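You operate a simulated robot arm through the tools that you are given. There is no shell and no other tool. Be economical: measure what you need, move in short steps, check, and stop when the job is done.

You run a simulated robot arm. Do the job below in one go: nothing can be reset, and whatever is moved stays where it is left.

Task
Set pan, tilt and balance as the slate says, then press Set.
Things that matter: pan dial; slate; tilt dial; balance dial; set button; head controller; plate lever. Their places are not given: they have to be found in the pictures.

The check looks at the end state, three seconds after you hand in, the way a careful person would. Anything else that was tipped, shoved, dropped, spilled or broken makes it a failure.

Robot
A 6-joint arm with a two-finger parallel gripper, fixed in place. Base frame: the origin is at the foot of the arm, x ahead of it, y to its left, z up; the work surface is at about z = 910. Lengths are in mm, angles in rad, forces in N, time in s.
With the tool pointing down near the work surface it reaches from about 240 to 660 mm from the base axis. Its first joint turns from -1.152 to 1.152 rad. Payload 2.9 kg.
The tool frame sits at the grasp point between the pads (the TCP): z along the fingers, y along the line on which they close. The tips reach 30 mm beyond it. Largest opening 110 mm; finger width 20, thickness 10; the body of the gripper, 48 by 112 mm, starts 55 mm behind the TCP.
Orientation is told as [roll, pitch, yaw] about the base's x, y, z axes, in that order, counted from this pose: with the fingers straight down and closing along the base's y, the tool's x points along the base's -x, its y along +y and its z along -z.

Tools
- The arm moves only by the tool play_rows. Its argument "series" is a list of rows, each a list of 7 numbers: the shift along the base's x, y, z in units of 25 mm (1.0 is 25 mm), then the turn, a rotation vector about the base's x, y, z in units of 8 degrees (1.0 is 8 degrees), then the closure, from 0 (fully open) to 1 (shut). In form: [[x, y, z, wx, wy, wz, grip], ...]. A call has 1 to 12 rows; each row shifts and turns the commanded pose from where the row before left it. A call with a number of a shift or a turn outside -1 to 1 is refused whole. Each row takes 0.2 s and may step no farther than 50 mm and 0.15 rad from the row before; otherwise, or with a gripper value out of range, the whole call is refused. Where a pose cannot be reached the arm comes as near as it can. A force on the tool above 40 N (or 10 N above the force at the start of the call, whichever is more), or a blocked arm, ends the call early, and 0.2 s more pass. The fingers move at their own pace (about 108 mm/s each) and stop on an object; they squeeze with about 25 N. The grip force told is the motor's: it shows also when the fingers shut on nothing. Time passes only in rows, and 0.2 s behind the last, so rows that do not move let the fingers close. It gives the time, the measured TCP pose, the force on the tool (base axes), the opening and the grip force at its end, in the units of the frame above (readings bear some noise).
- Cameras (640 x 400 px; columns grow to the right, rows downward): "scene" is fixed at [79, 429.1, 1401.2]; the picture's right is [-0.77, -0.64, 0.00], its down [-0.26, 0.31, -0.91] and it looks along [0.58, -0.70, -0.41] (base axes); focal length 331 px, centre (320, 200). "wrist" rides on the gripper at [-36, 0, -57] in the tool frame; the picture's right is [0.00, -1.00, 0.00], its down [0.97, 0.00, -0.24] and it looks along [0.24, 0.00, 0.97] (tool axes); focal length 218 px, centre (320, 200).
- camera(camera): a new picture of that camera. The clock stands still meanwhile.
- locate(camera, pixels): there is no depth. For up to 12 entries [column, row, z] of the newest picture of that camera ("zoom" is the newest enlarged one), the place [x, y] in the base frame at which the ray of that pixel passes the height z, good to about 2 mm. The clock stands still meanwhile.
- inspect(camera, box): a new picture of the part [left, top, right, bottom] of that camera's present view, enlarged. The clock stands still meanwhile.
- finish_job(): hands the job in; it is judged then, once.

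Go step by step. Measure first, check grasps and placings, and put right what went wrong. The budget is 80 turns and 34 pictures, counting those below and the enlarged ones. Unless the task says otherwise, let go and move clear before handing in, and close with one line.

The tools are called after ">>>" as a command line: name --pt "numbers of a row" for each row, then --argument value for the rest, lists and objects as JSON in quotes. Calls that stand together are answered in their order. play_rows: Moves the arm, as the interface text tells. Its arguments: {"type":"object","properties":{"series":{"type":"array","items":{"type":"array","items":{"type":"number"}}}},"required":["series"]} The other tools are called the same way: camera (camera) takes a picture; locate (camera, pixels) gives the place at which the rays of pixels pass given heights; inspect (camera, box) takes an enlarged picture of a part of a camera's view; finish_job () hands the job in.

At the start:

```text
clock: 0.0
position: [414.3, -195.4, 1234.6]
tcp_rot: [0.0, 0.0, -0.001]
force: [0.6, -0.3, 0.0]
gripper_width: 110.3
gripper_force: 0.1
```

scene: 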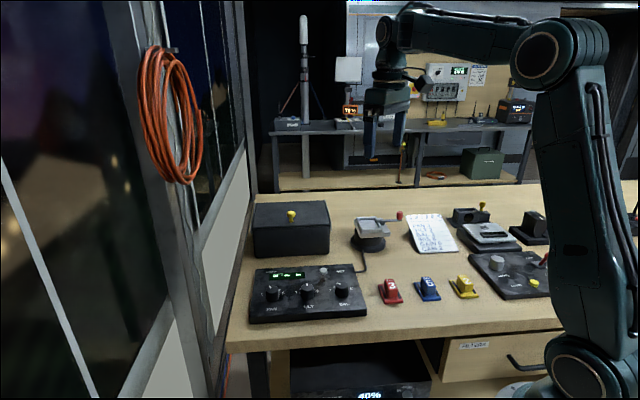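
wrist: 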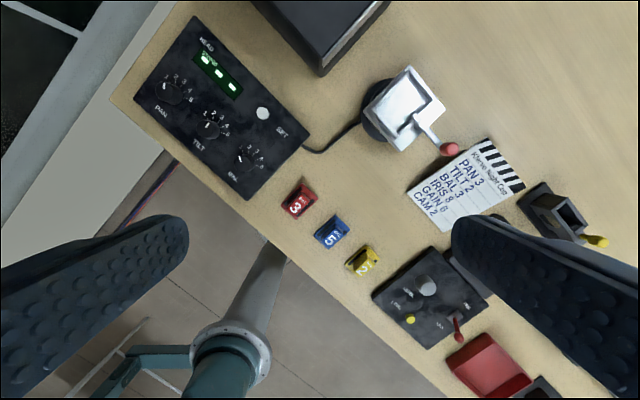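

The slate in the wrist view (about 465,185) seems to read PAN 3, TILT 2, BAL 3. I'll zoom in on the slate and the head controller to confirm.

>>> inspect --camera "wrist" --box '[400, 130, 530, 240]'

>>> inspect --camera "wrist" --box '[130, 10, 320, 200]'

>>> inspect --camera "scene" --box '[240, 250, 380, 330]'

```text
3.64 times, centred on (465, 185) of wrist
```

zoom: 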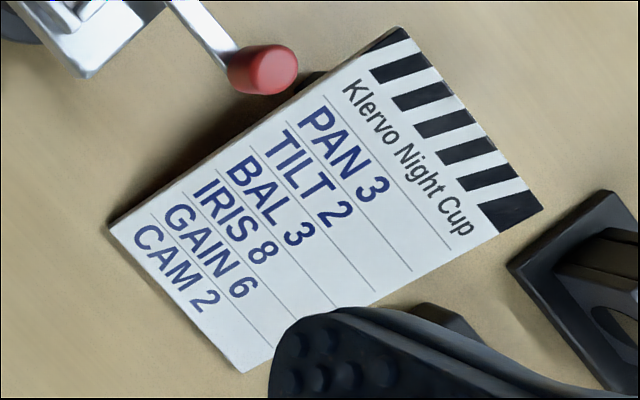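

```text
2.11 times, centred on (225, 105) of wrist
```

zoom: 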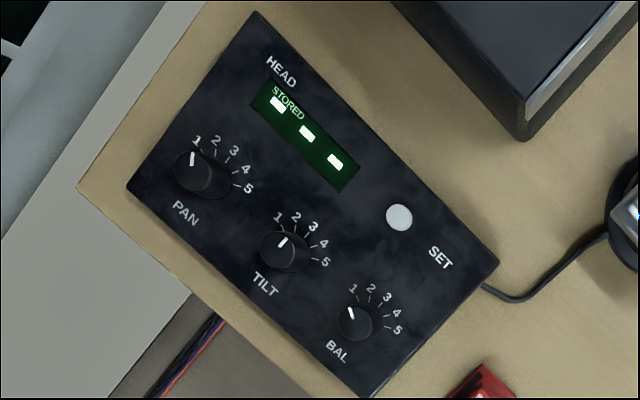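

```text
4.57 times, centred on (310, 290) of scene
```

zoom: 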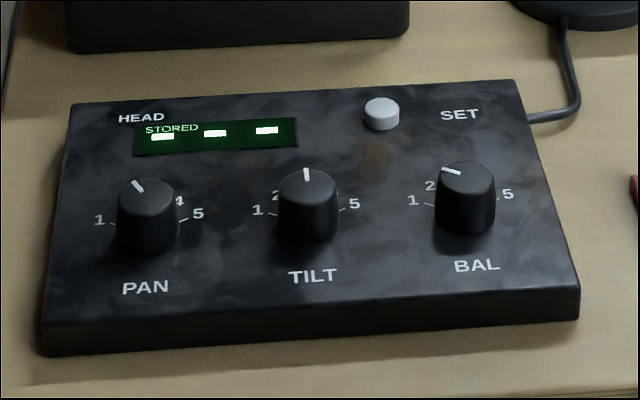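

The slate reads PAN 3, TILT 2, BAL 3. The dials now point at about 2 (pan), 3 (tilt) and 1.5 (balance). I'll triangulate the knobs and the Set button from both views.

>>> locate --camera "zoom" --pixels '[[146, 199, 940], [146, 199, 970], [307, 187, 940], [307, 187, 970], [465, 177, 940], [465, 177, 970], [381, 107, 940], [381, 107, 960], [43, 350, 910], [580, 315, 910], [577, 290, 930], [515, 80, 930]]'

>>> locate --camera "wrist" --pixels '[[163.2, 90.7, 940], [163.2, 90.7, 970], [206, 128, 940], [206, 128, 970], [241, 162, 940], [241, 162, 970], [263, 112, 940], [263, 112, 960], [134, 99, 930], [247, 199, 930], [310, 134, 930], [193, 16, 930]]'

```text
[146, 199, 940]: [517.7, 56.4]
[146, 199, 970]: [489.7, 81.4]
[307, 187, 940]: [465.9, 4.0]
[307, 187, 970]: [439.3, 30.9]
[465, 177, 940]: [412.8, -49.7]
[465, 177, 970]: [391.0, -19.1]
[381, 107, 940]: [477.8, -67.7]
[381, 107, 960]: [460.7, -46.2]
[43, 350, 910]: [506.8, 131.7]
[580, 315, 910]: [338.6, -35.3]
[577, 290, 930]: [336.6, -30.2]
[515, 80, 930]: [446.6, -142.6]
```

```text
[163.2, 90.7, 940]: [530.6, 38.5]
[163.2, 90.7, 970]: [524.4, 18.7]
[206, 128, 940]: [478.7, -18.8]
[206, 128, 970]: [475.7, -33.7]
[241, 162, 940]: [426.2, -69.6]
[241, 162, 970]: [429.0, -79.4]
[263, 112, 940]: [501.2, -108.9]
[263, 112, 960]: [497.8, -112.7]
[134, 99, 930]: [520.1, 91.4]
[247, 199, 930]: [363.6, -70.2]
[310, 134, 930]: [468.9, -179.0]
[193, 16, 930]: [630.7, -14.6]
```

Triangulation puts the knob tops near z≈925: pan at (534,47), tilt at (480,-10) and balance at (424,-65), with the panel turned by about -44°. I'll move above tilt, align with the panel and half-close the fingers for a closer look.

>>> play_rows --pt "0.33 0.925 -0.6 0 0 -0.694 0.6" --pt "0.33 0.925 -0.6 0 0 -0.694 0.6" --pt "0.33 0.925 -0.6 0 0 -0.694 0.6" --pt "0.33 0.925 -0.6 0 0 -0.694 0.6" --pt "0.33 0.925 -0.6 0 0 -0.694 0.6" --pt "0.33 0.925 -0.6 0 0 -0.694 0.6" --pt "0.33 0.925 -0.6 0 0 -0.694 0.6" --pt "0.33 0.925 -0.6 0 0 -0.694 0.6" --pt "0 0 0 0 0 0 0.6"

>>> camera --camera "wrist"

```text
clock: 2.0
position: [479.0, -10.2, 1115.3]
tcp_rot: [0.001, 0.001, -0.776]
force: [0.5, 0.0, 0.5]
gripper_width: 44.1
gripper_force: 0.0
```

```text
28 pictures are left
```

wrist: 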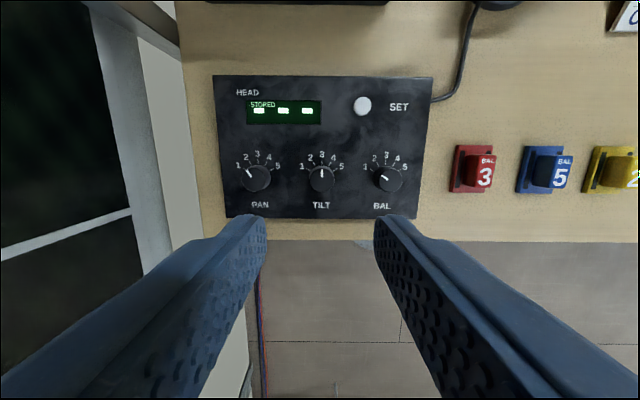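

The view is aligned with the panel and tilt is at (321,178), which matches the estimate. I'll zoom in for the pointer angles and triangulate heights from here.

>>> inspect --camera "wrist" --box '[225, 80, 420, 215]'

>>> locate --camera "wrist" --pixels '[[256, 179, 915], [256, 179, 935], [320, 178, 915], [320, 178, 935], [386, 178, 915], [386, 178, 935], [363, 105, 900], [363, 105, 920], [363, 105, 940], [433, 77, 910], [213, 75, 910], [417, 218, 910]]'

```text
2.96 times, centred on (322, 148) of wrist
```

zoom: 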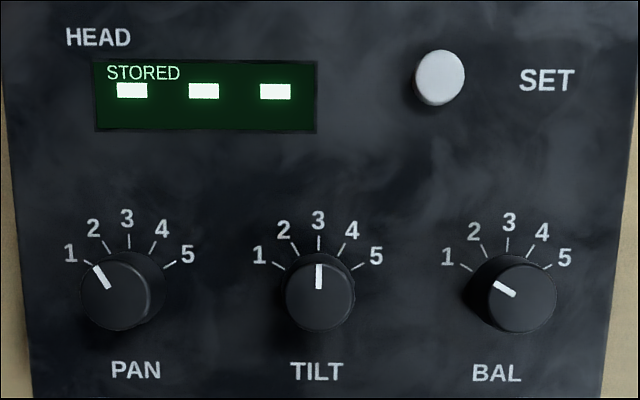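

```text
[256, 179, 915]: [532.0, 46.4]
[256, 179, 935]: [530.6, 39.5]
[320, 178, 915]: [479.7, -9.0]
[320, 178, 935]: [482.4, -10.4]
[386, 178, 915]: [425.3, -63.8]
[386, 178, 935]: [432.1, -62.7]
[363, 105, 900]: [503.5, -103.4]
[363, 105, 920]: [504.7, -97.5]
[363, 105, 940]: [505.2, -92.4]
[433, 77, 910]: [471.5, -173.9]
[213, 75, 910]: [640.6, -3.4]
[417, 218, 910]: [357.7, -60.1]
```

Panel ticks are 30° apart with 3 at straight up. Pan is at 2 (needs +30° cw), tilt at 3 (needs 30° ccw) and balance at 1 (needs 60° cw). I'll descend over tilt until the tips are just above the knob, then check centring.

>>> play_rows --pt "0.0 0 -1 0 0 0 0.6" --pt "0 0 -1 0 0 0 0.6" --pt "0 0 -1 0 0 0 0.6" --pt "0 0 -1 0 0 0 0.6" --pt "0 0 -1 0 0 0 0.6" --pt "0 0 -0.9 0 0 0 0.6"

>>> camera --camera "wrist"

>>> inspect --camera "scene" --box '[240, 230, 380, 330]'

```text
clock: 3.4
position: [480.5, -13.5, 968.7]
tcp_rot: [0.001, 0.0, -0.775]
force: [-0.2, -0.9, -0.1]
gripper_width: 44.2
gripper_force: 0.0
```

```text
26 pictures are left
```

wrist: 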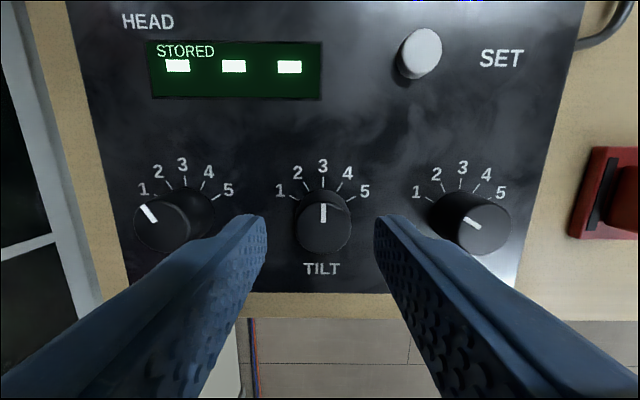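

```text
4.00 times, centred on (310, 280) of scene
```

zoom: 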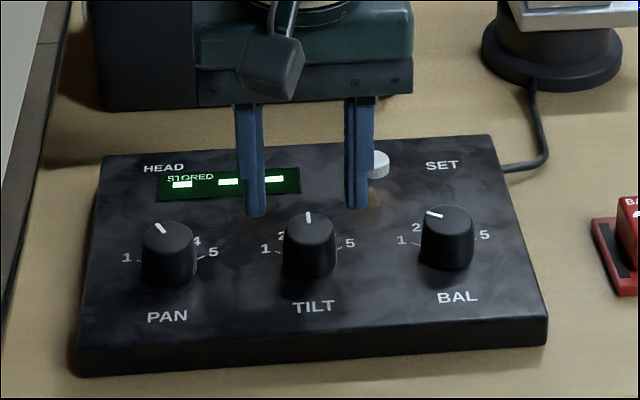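

Tilt's knob top at (323,220) is almost exactly on the gripper axis. I'll descend so the tips straddle the knob, then close.

>>> play_rows --pt "-0.03 -0.03 -0.5 0 0 0 0.6" --pt "0 0 -0.4 0 0 0 0.6" --pt "0 0 -0.3 0 0 0 0.6"

>>> inspect --camera "scene" --box '[260, 250, 360, 320]'

```text
clock: 4.2
position: [478.4, -11.9, 937.4]
tcp_rot: [-0.001, 0.0, -0.776]
force: [-0.3, 0.5, 0.2]
gripper_width: 44.1
gripper_force: 0.1
```

```text
5.71 times, centred on (310, 285) of scene
```

zoom: 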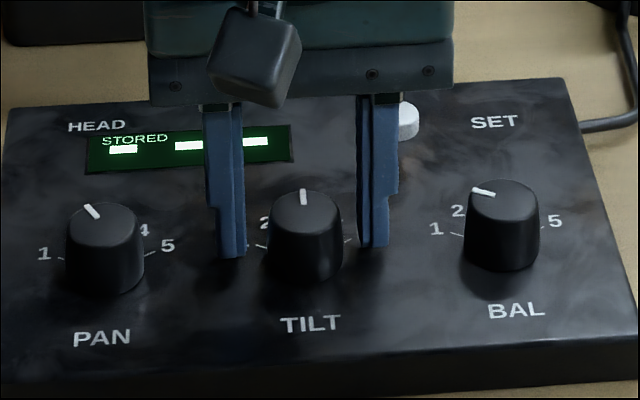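

The tips straddle tilt's knob at about z=908, with the knob roughly 2 mm to the right of centre. I'll nudge right and close gently.

>>> play_rows --pt "-0.056 -0.056 0 0 0 0 0.6" --pt "0 0 0 0 0 0 0.75" --pt "0 0 0 0 0 0 0.85" --pt "0 0 0 0 0 0 0.85"

>>> camera --camera "wrist"

```text
clock: 5.2
position: [479.1, -12.5, 937.2]
tcp_rot: [0.003, -0.003, -0.773]
force: [9.4, 8.7, -5.8]
gripper_width: 28.3
gripper_force: 45.2
```

```text
23 pictures are left
```

wrist: 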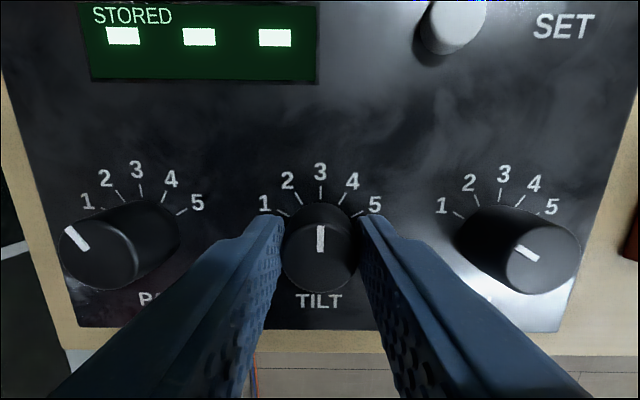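

Tilt is gripped at 28.3 mm wide. The (+9,+9) N side force says to shift back slightly. I'll correct that and turn +30° (ccw) in steps.

>>> play_rows --pt "0.05 0.05 0 0 0 0 0.85" --pt "0 0 0 0 0 0.75 0.85" --pt "0 0 0 0 0 0.75 0.85" --pt "0 0 0 0 0 0.75 0.85" --pt "0 0 0 0 0 0.75 0.85" --pt "0 0 0 0 0 0.75 0.85" --pt "0 0 0 0 0 0 0.85"

>>> inspect --camera "scene" --box '[250, 250, 370, 330]'

```text
clock: 6.8
position: [480.3, -11.1, 938.2]
tcp_rot: [-0.001, -0.001, -0.249]
force: [8.1, 6.9, -1.8]
gripper_width: 28.3
gripper_force: 44.8
```

```text
5.00 times, centred on (310, 290) of scene
```

zoom: 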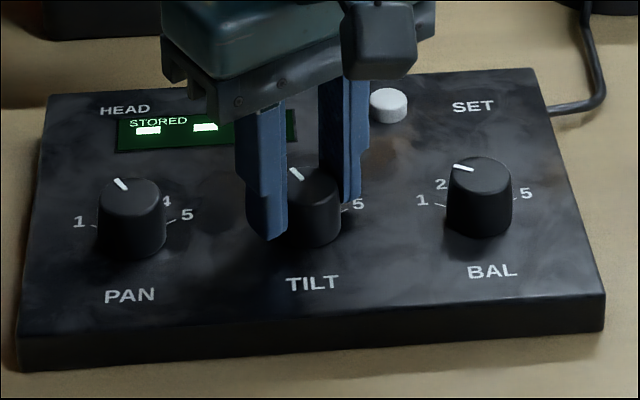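

Tilt now points along the 2 tick as far as the scene view shows. I'll release, lift, turn back in line with the panel, move over pan and verify.

>>> play_rows --pt "0 0 0 0 0 0 0.6" --pt "0 0 0 0 0 0 0.6" --pt "0 0 0.6 0 0 0 0.6" --pt "0 0 0.6 0 0 0 0.6" --pt "0.54 0.56 0.4 0 0 -0.94 0.6" --pt "0.54 0.56 0 0 0 -0.94 0.6" --pt "0.54 0.56 0 0 0 -0.94 0.6" --pt "0.54 0.56 0 0 0 -0.94 0.6" --pt "0 0 -0.4 0 0 0 0.6"

>>> camera --camera "wrist"

```text
clock: 8.8
position: [533.7, 44.0, 967.7]
tcp_rot: [-0.002, -0.001, -0.779]
force: [-0.1, 0.1, -0.3]
gripper_width: 43.9
gripper_force: 0.1
```

```text
21 pictures are left
```

wrist: 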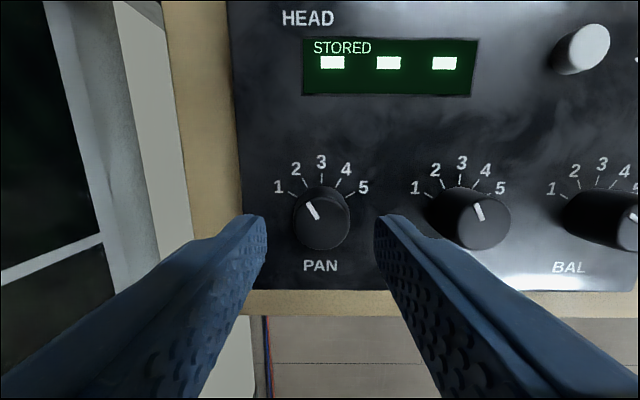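

Pan is centred under the gripper at (321,218). I'll zoom to measure both the pan and tilt pointers.

>>> inspect --camera "wrist" --box '[260, 140, 520, 280]'

```text
2.46 times, centred on (390, 210) of wrist
```

zoom: 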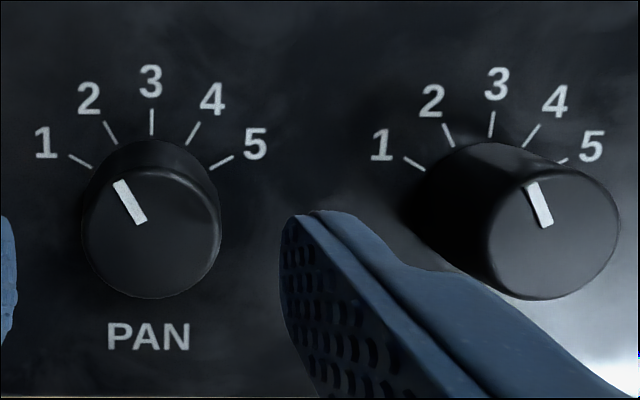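

Pan reads -29°, which is exactly at 2. Tilt reads about -20 to -25° with the perspective skew, so I'll check it later from overhead. Now I'll descend on pan and grip.

>>> play_rows --pt "0 0 -0.5 0 0 0 0.6" --pt "0 0 -0.4 0 0 0 0.6" --pt "0 0 -0.3 0 0 0 0.6" --pt "0 0 0 0 0 0 0.75" --pt "0 0 0 0 0 0 0.85" --pt "0 0 0 0 0 0 0.85"

```text
clock: 10.2
position: [533.5, 43.4, 936.7]
tcp_rot: [0.0, 0.001, -0.776]
force: [-1.7, -1.2, -0.3]
gripper_width: 28.8
gripper_force: 44.7
```

Pan is gripped at 28.8 mm with little side force. I'll turn it -30° (cw) and look.

>>> play_rows --pt "0 0 0 0 0 -0.75 0.85" --pt "0 0 0 0 0 -0.75 0.85" --pt "0 0 0 0 0 -0.75 0.85" --pt "0 0 0 0 0 -0.75 0.85" --pt "0 0 0 0 0 -0.75 0.85" --pt "0 0 0 0 0 0 0.85"

>>> camera --camera "wrist"

```text
clock: 11.6
position: [531.8, 43.5, 937.8]
tcp_rot: [-0.004, 0.0, -1.302]
force: [-8.0, -5.2, -5.3]
gripper_width: 28.6
gripper_force: 44.7
```

```text
19 pictures are left
```

wrist: 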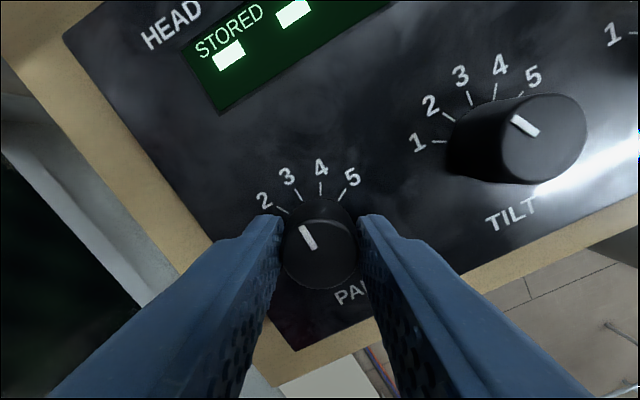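

Pan's pointer lines up with the 3 tick near (298,195). I'll release, lift and go over tilt to check it squarely.

>>> play_rows --pt "0 0 0 0 0 0 0.6" --pt "0 0 0 0 0 0 0.6" --pt "0 0 0.6 0 0 0 0.6" --pt "0 0 0.6 0 0 0 0.6" --pt "-0.54 -0.56 0.6 0 0 0.94 0.6" --pt "-0.54 -0.56 0.6 0 0 0.94 0.6" --pt "-0.54 -0.56 0 0 0 0.94 0.6" --pt "-0.54 -0.56 0 0 0 0.94 0.6" --pt "0 0 0 0 0 0 0.6"

>>> inspect --camera "wrist" --box '[180, 130, 460, 270]'

```text
clock: 13.6
position: [479.5, -11.9, 998.2]
tcp_rot: [0.0, 0.001, -0.774]
force: [0.5, 0.7, -0.2]
gripper_width: 43.9
gripper_force: 0.1
```

```text
2.29 times, centred on (320, 200) of wrist
```

zoom: 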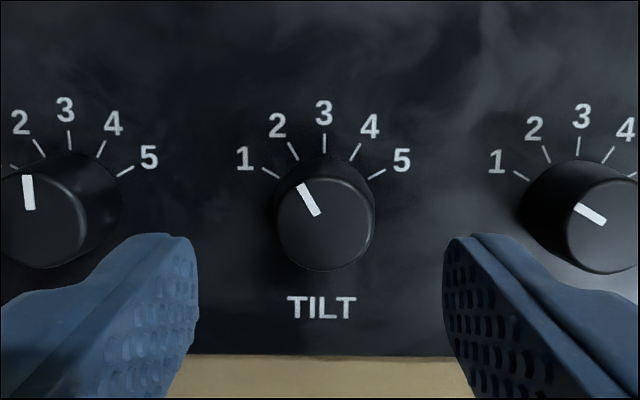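

Tilt is on its 2 tick (both about -28°). Now I'll move over balance and descend partway.

>>> play_rows --pt "-0.73 -0.73 0 0 0 0 0.6" --pt "-0.73 -0.73 0 0 0 0 0.6" --pt "-0.74 -0.74 0 0 0 0 0.6" --pt "0 0 -0.6 0 0 0 0.6" --pt "0 0 -0.6 0 0 0 0.6"

>>> camera --camera "wrist"

```text
clock: 14.8
position: [424.1, -67.4, 967.7]
tcp_rot: [0.0, -0.001, -0.775]
force: [0.5, 0.0, 0.0]
gripper_width: 44.1
gripper_force: 0.0
```

```text
17 pictures are left
```

wrist: 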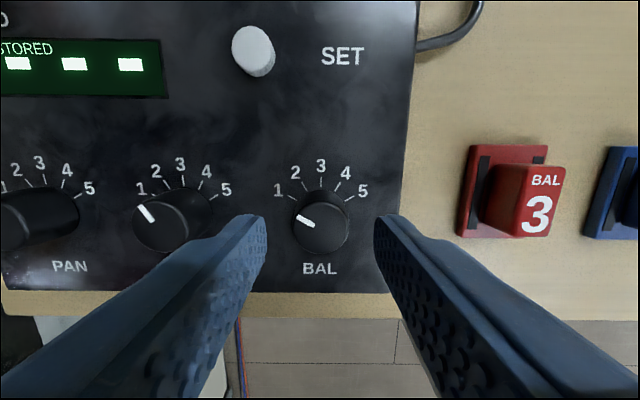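

Balance is centred at (321,219). I'll pre-turn +30°, descend and grip so that a 60° cw turn stays symmetric.

>>> play_rows --pt "0 0 0 0 0 0.94 0.6" --pt "0 0 0 0 0 0.94 0.6" --pt "0 0 0 0 0 0.94 0.6" --pt "0 0 0 0 0 0.93 0.6" --pt "0 0 -0.5 0 0 0 0.6" --pt "0 0 -0.4 0 0 0 0.6" --pt "0 0 -0.3 0 0 0 0.6" --pt "0 0 0 0 0 0 0.75" --pt "0 0 0 0 0 0 0.85" --pt "0 0 0 0 0 0 0.85"

```text
clock: 17.0
position: [424.8, -66.4, 937.8]
tcp_rot: [-0.001, -0.001, -0.251]
force: [0.4, 0.9, -0.5]
gripper_width: 28.9
gripper_force: 45.5
```

Balance is gripped with almost no side force. I'll turn it -60°.

>>> play_rows --pt "0 0 0 0 0 -0.75 0.85" --pt "0 0 0 0 0 -0.75 0.85" --pt "0 0 0 0 0 -0.75 0.85" --pt "0 0 0 0 0 -0.75 0.85" --pt "0 0 0 0 0 -0.75 0.85" --pt "0 0 0 0 0 -0.75 0.85" --pt "0 0 0 0 0 -0.75 0.85" --pt "0 0 0 0 0 -0.75 0.85" --pt "0 0 0 0 0 -0.75 0.85" --pt "0 0 0 0 0 -0.75 0.85" --pt "0 0 0 0 0 0 0.85"

>>> camera --camera "wrist"

```text
clock: 19.4
position: [423.2, -67.4, 937.7]
tcp_rot: [-0.002, -0.001, -1.303]
force: [-13.5, -22.2, 2.2]
gripper_width: 28.9
gripper_force: 45.1
```

```text
16 pictures are left
```

wrist: 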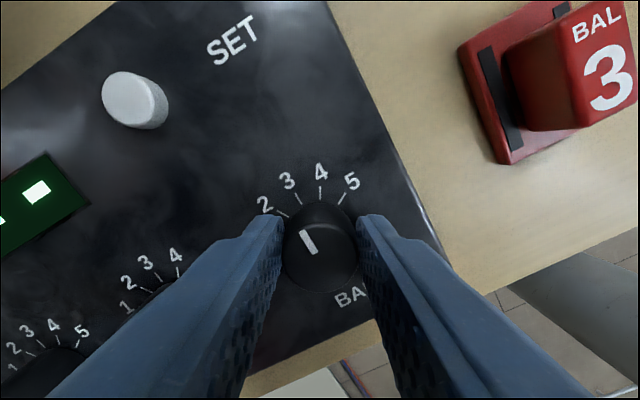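

Balance's pointer lines up with its 3 tick. I'll release, lift, realign and view the whole panel from above tilt.

>>> play_rows --pt "0 0 0 0 0 0 0.6" --pt "0 0 0 0 0 0 0.6" --pt "0 0 0.6 0 0 0 0.6" --pt "0 0 0.8 0 0 0 0.6" --pt "0.55 0.55 0.9 0 0 0.94 0.6" --pt "0.55 0.55 0.9 0 0 0.94 0.6" --pt "0.55 0.55 0.9 0 0 0.94 0.6" --pt "0.55 0.55 0.9 0 0 0.94 0.6" --pt "0 0 0 0 0 0 0.6"

>>> inspect --camera "wrist" --box '[200, 60, 440, 220]'

```text
clock: 21.4
position: [479.7, -11.0, 1062.6]
tcp_rot: [-0.001, 0.0, -0.771]
force: [-0.4, 0.4, 0.4]
gripper_width: 44.4
gripper_force: 0.1
```

```text
2.50 times, centred on (320, 140) of wrist
```

zoom: 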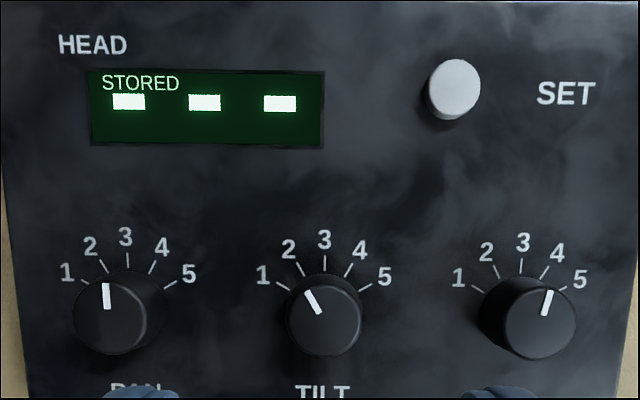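

Pan and tilt look right, but balance seems to have gone a bit past 3 (about +16° against a tick near +5°). I'll look at it from directly above.

>>> play_rows --pt "-0.73 -0.73 -0.8 0 0 0 0.6" --pt "-0.73 -0.73 -0.8 0 0 0 0.6" --pt "-0.74 -0.74 -0.8 0 0 0 0.6" --pt "0 0 -0.6 0 0 0 0.6" --pt "0 0 -0.6 0 0 0 0.6"

>>> inspect --camera "wrist" --box '[250, 150, 390, 260]'

```text
clock: 22.6
position: [425.4, -66.7, 973.3]
tcp_rot: [0.0, 0.0, -0.775]
force: [-0.1, -0.8, 0.2]
gripper_width: 44.0
gripper_force: 0.0
```

```text
3.64 times, centred on (320, 205) of wrist
```

zoom: 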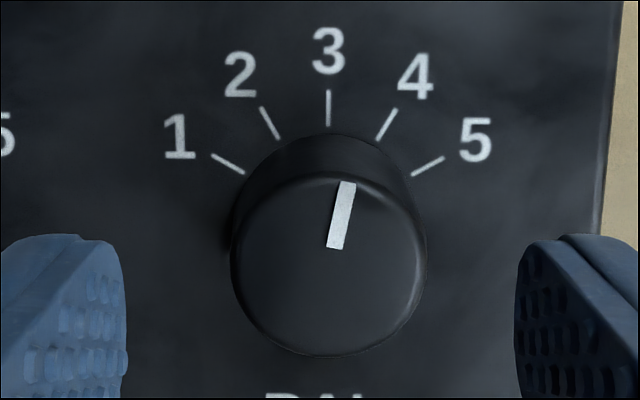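

Balance is at about +10°, so it slipped past 3 on release. I'll re-grip, turn it 10° ccw and release gently.

>>> play_rows --pt "-0.02 -0.02 -0.5 0 0 0 0.6" --pt "0 0 -0.5 0 0 0 0.6" --pt "0 0 -0.4 0 0 0 0.6" --pt "0 0 0 0 0 0 0.72" --pt "0 0 0 0 0 0 0.8" --pt "0 0 0 0 0 0 0.8" --pt "0 0 0 0 0 0.65 0.8" --pt "0 0 0 0 0 0.65 0.8" --pt "0 0 0 0 0 0 0.8"

>>> inspect --camera "wrist" --box '[250, 150, 390, 290]'

```text
clock: 24.6
position: [423.9, -66.8, 938.0]
tcp_rot: [0.0, 0.002, -0.592]
force: [-5.5, -5.0, -0.8]
gripper_width: 28.6
gripper_force: 44.3
```

```text
2.86 times, centred on (320, 220) of wrist
```

zoom: 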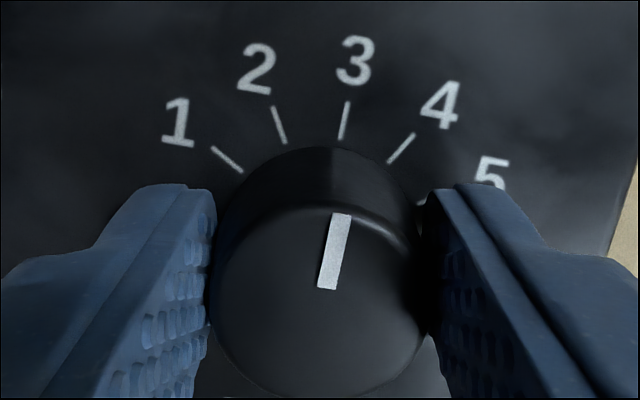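

The balance pointer is now parallel to the 3 tick (both +10.5° in this rotated view). I'll relieve the side force, release, lift and check.

>>> play_rows --pt "-0.025 -0.025 0 0 0 0 0.8" --pt "0 0 0 0 0 0 0.73" --pt "0 0 0 0 0 0 0.6" --pt "0 0 0 0 0 0 0.6" --pt "0 0 0.6 0 0 0 0.6" --pt "0 0 0.8 0 0 -0.65 0.6" --pt "0 0 0 0 0 -0.65 0.6"

>>> inspect --camera "wrist" --box '[110, 130, 390, 270]'

```text
clock: 26.2
position: [424.0, -67.4, 972.8]
tcp_rot: [0.0, -0.001, -0.775]
force: [-0.5, 0.5, 0.0]
gripper_width: 43.7
gripper_force: 0.0
```

```text
2.29 times, centred on (250, 200) of wrist
```

zoom: 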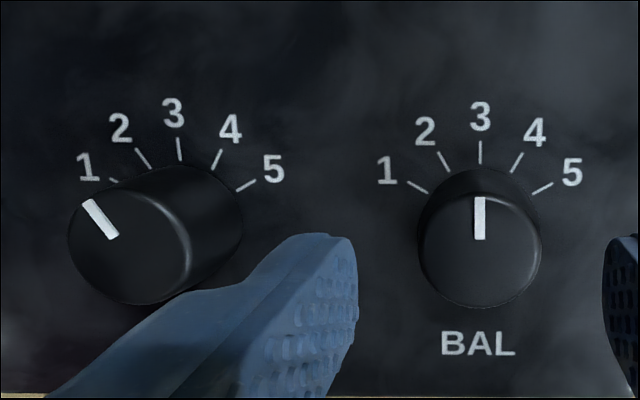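

Balance is exactly on 3. I'll check pan squarely before pressing Set.

>>> play_rows --pt "0 0 0.6 0 0 0 0.6" --pt "0.87 0.89 0 0 0 0 0.6" --pt "0.87 0.89 0 0 0 0 0.6" --pt "0.87 0.89 0 0 0 0 0.6" --pt "0.87 0.89 0 0 0 0 0.6" --pt "0.87 0.89 0 0 0 0 0.6" --pt "0 0 0 0 0 0 0.6"

>>> inspect --camera "wrist" --box '[250, 130, 530, 270]'

```text
clock: 27.8
position: [534.2, 42.1, 987.9]
tcp_rot: [0.001, -0.001, -0.774]
force: [0.6, 0.1, -0.3]
gripper_width: 43.7
gripper_force: 0.0
```

```text
2.29 times, centred on (390, 200) of wrist
```

zoom: 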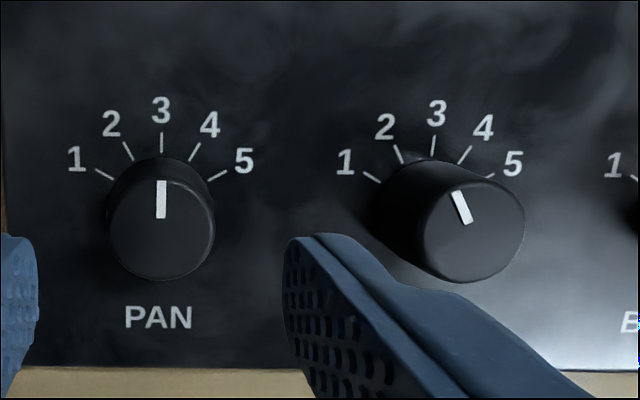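

Pan is exactly on 3 and tilt on 2. Now I'll close the fingers and move over the Set button, at about (504,-101).

>>> play_rows --pt "0 0 0 0 0 0 1" --pt "-0.2 -0.95 0 0 0 0 1" --pt "-0.2 -0.95 0 0 0 0 1" --pt "-0.2 -0.95 0 0 0 0 1" --pt "-0.2 -0.95 0 0 0 0 1" --pt "-0.2 -0.95 0 0 0 0 1" --pt "-0.2 -0.97 0 0 0 0 1" --pt "0 0 -0.6 0 0 0 1"

>>> camera --camera "wrist"

>>> inspect --camera "scene" --box '[250, 230, 390, 330]'

```text
clock: 29.6
position: [502.8, -100.4, 973.8]
tcp_rot: [-0.001, -0.001, -0.774]
force: [-0.2, -1.1, 0.7]
gripper_width: 0.1
gripper_force: 25.0
```

```text
10 pictures are left
```

wrist: 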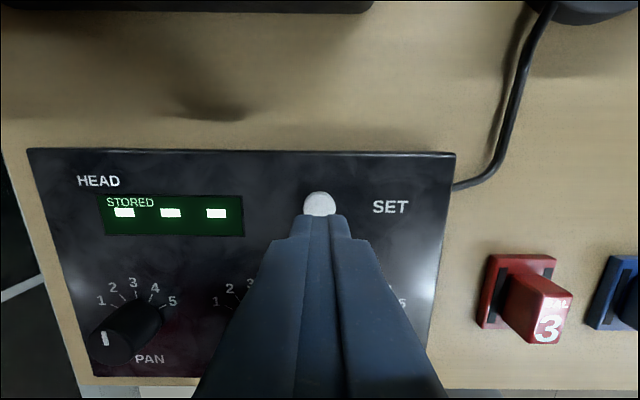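

```text
4.00 times, centred on (320, 280) of scene
```

zoom: 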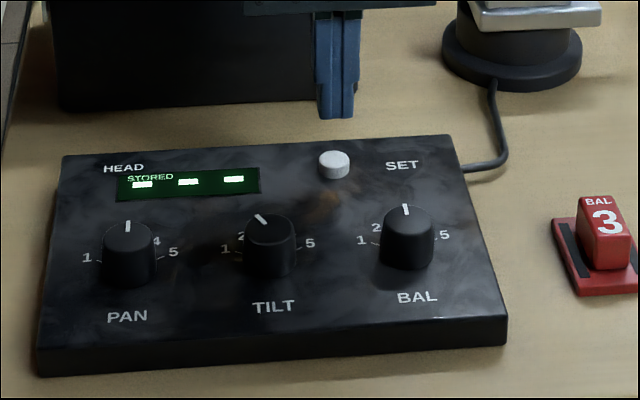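

The button (centre about (319,207)) is right under the closed tips, expected at row 209. I'll descend towards contact in small steps.

>>> play_rows --pt "0 0 -0.6 0 0 0 1" --pt "0 0 -0.5 0 0 0 1" --pt "0 0 -0.15 0 0 0 1" --pt "0 0 -0.1 0 0 0 1"

>>> inspect --camera "scene" --box '[260, 240, 360, 310]'

```text
clock: 30.6
position: [502.5, -99.9, 939.3]
tcp_rot: [0.001, -0.002, -0.774]
force: [-0.8, 0.0, 1.5]
gripper_width: 0.0
gripper_force: 25.2
```

```text
5.71 times, centred on (310, 275) of scene
```

zoom: 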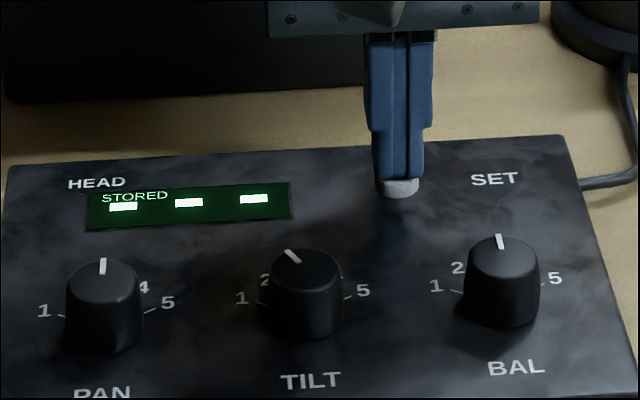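

The tips are just at contact (1.5 N). I'll press further in 1 mm steps.

>>> play_rows --pt "0 0 -0.04 0 0 0 1" --pt "0 0 -0.04 0 0 0 1" --pt "0 0 -0.04 0 0 0 1"

>>> inspect --camera "scene" --box '[260, 240, 360, 310]'

```text
clock: 31.4
position: [502.9, -98.5, 936.4]
tcp_rot: [-0.001, 0.0, -0.774]
force: [-0.1, 0.3, 1.9]
gripper_width: 0.0
gripper_force: 25.2
```

```text
5.71 times, centred on (310, 275) of scene
```

zoom: 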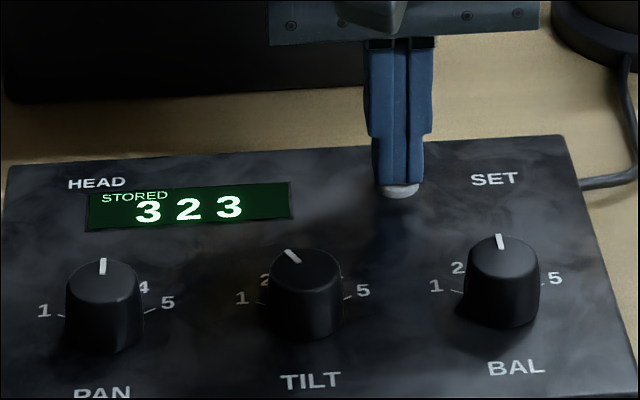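

The display now shows STORED 3 2 3. I'll retract straight up and check once more.

>>> play_rows --pt "0 0 0.5 0 0 0 1" --pt "0 0 1 0 0 0 1" --pt "0 0 1 0 0 0 1" --pt "0 0 1 0 0 0 1" --pt "0 0 1 0 0 0 1" --pt "0 0 1 0 0 0 1" --pt "0 0 0 0 0 0 1"

>>> camera --camera "scene"

>>> inspect --camera "scene" --box '[240, 250, 380, 330]'

```text
clock: 33.0
position: [503.9, -99.5, 1074.0]
tcp_rot: [0.001, -0.002, -0.772]
force: [1.0, -0.4, 0.2]
gripper_width: 0.0
gripper_force: 25.4
```

```text
6 pictures are left
```

scene: 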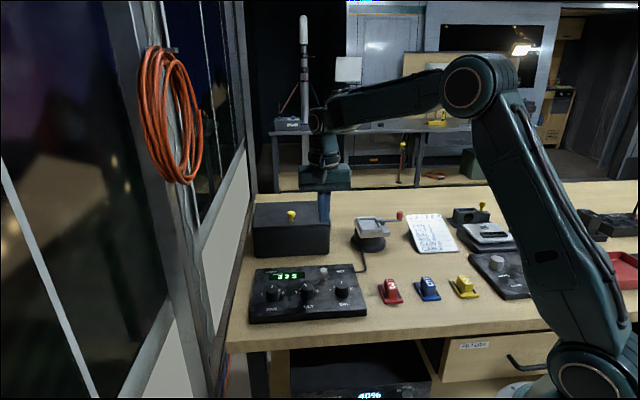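

```text
4.57 times, centred on (310, 290) of scene
```

zoom: 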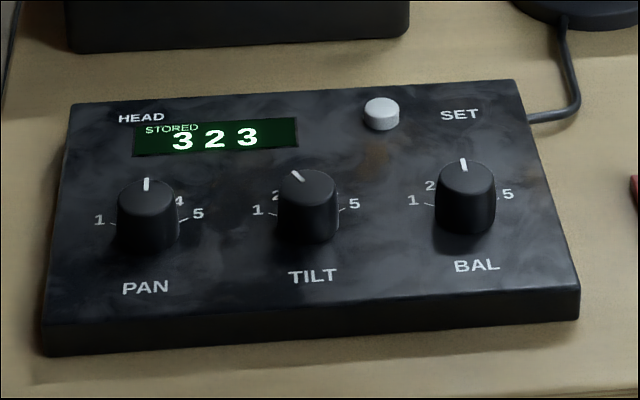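

The display holds STORED 3 2 3, the dials match the slate, nothing else has moved and the arm is clear. I'll hand in.

>>> finish_job

```text
The job is handed in.
```

Pan is set to 3, tilt to 2 and balance to 3 as the slate says, and after pressing Set the display shows STORED 3 2 3.
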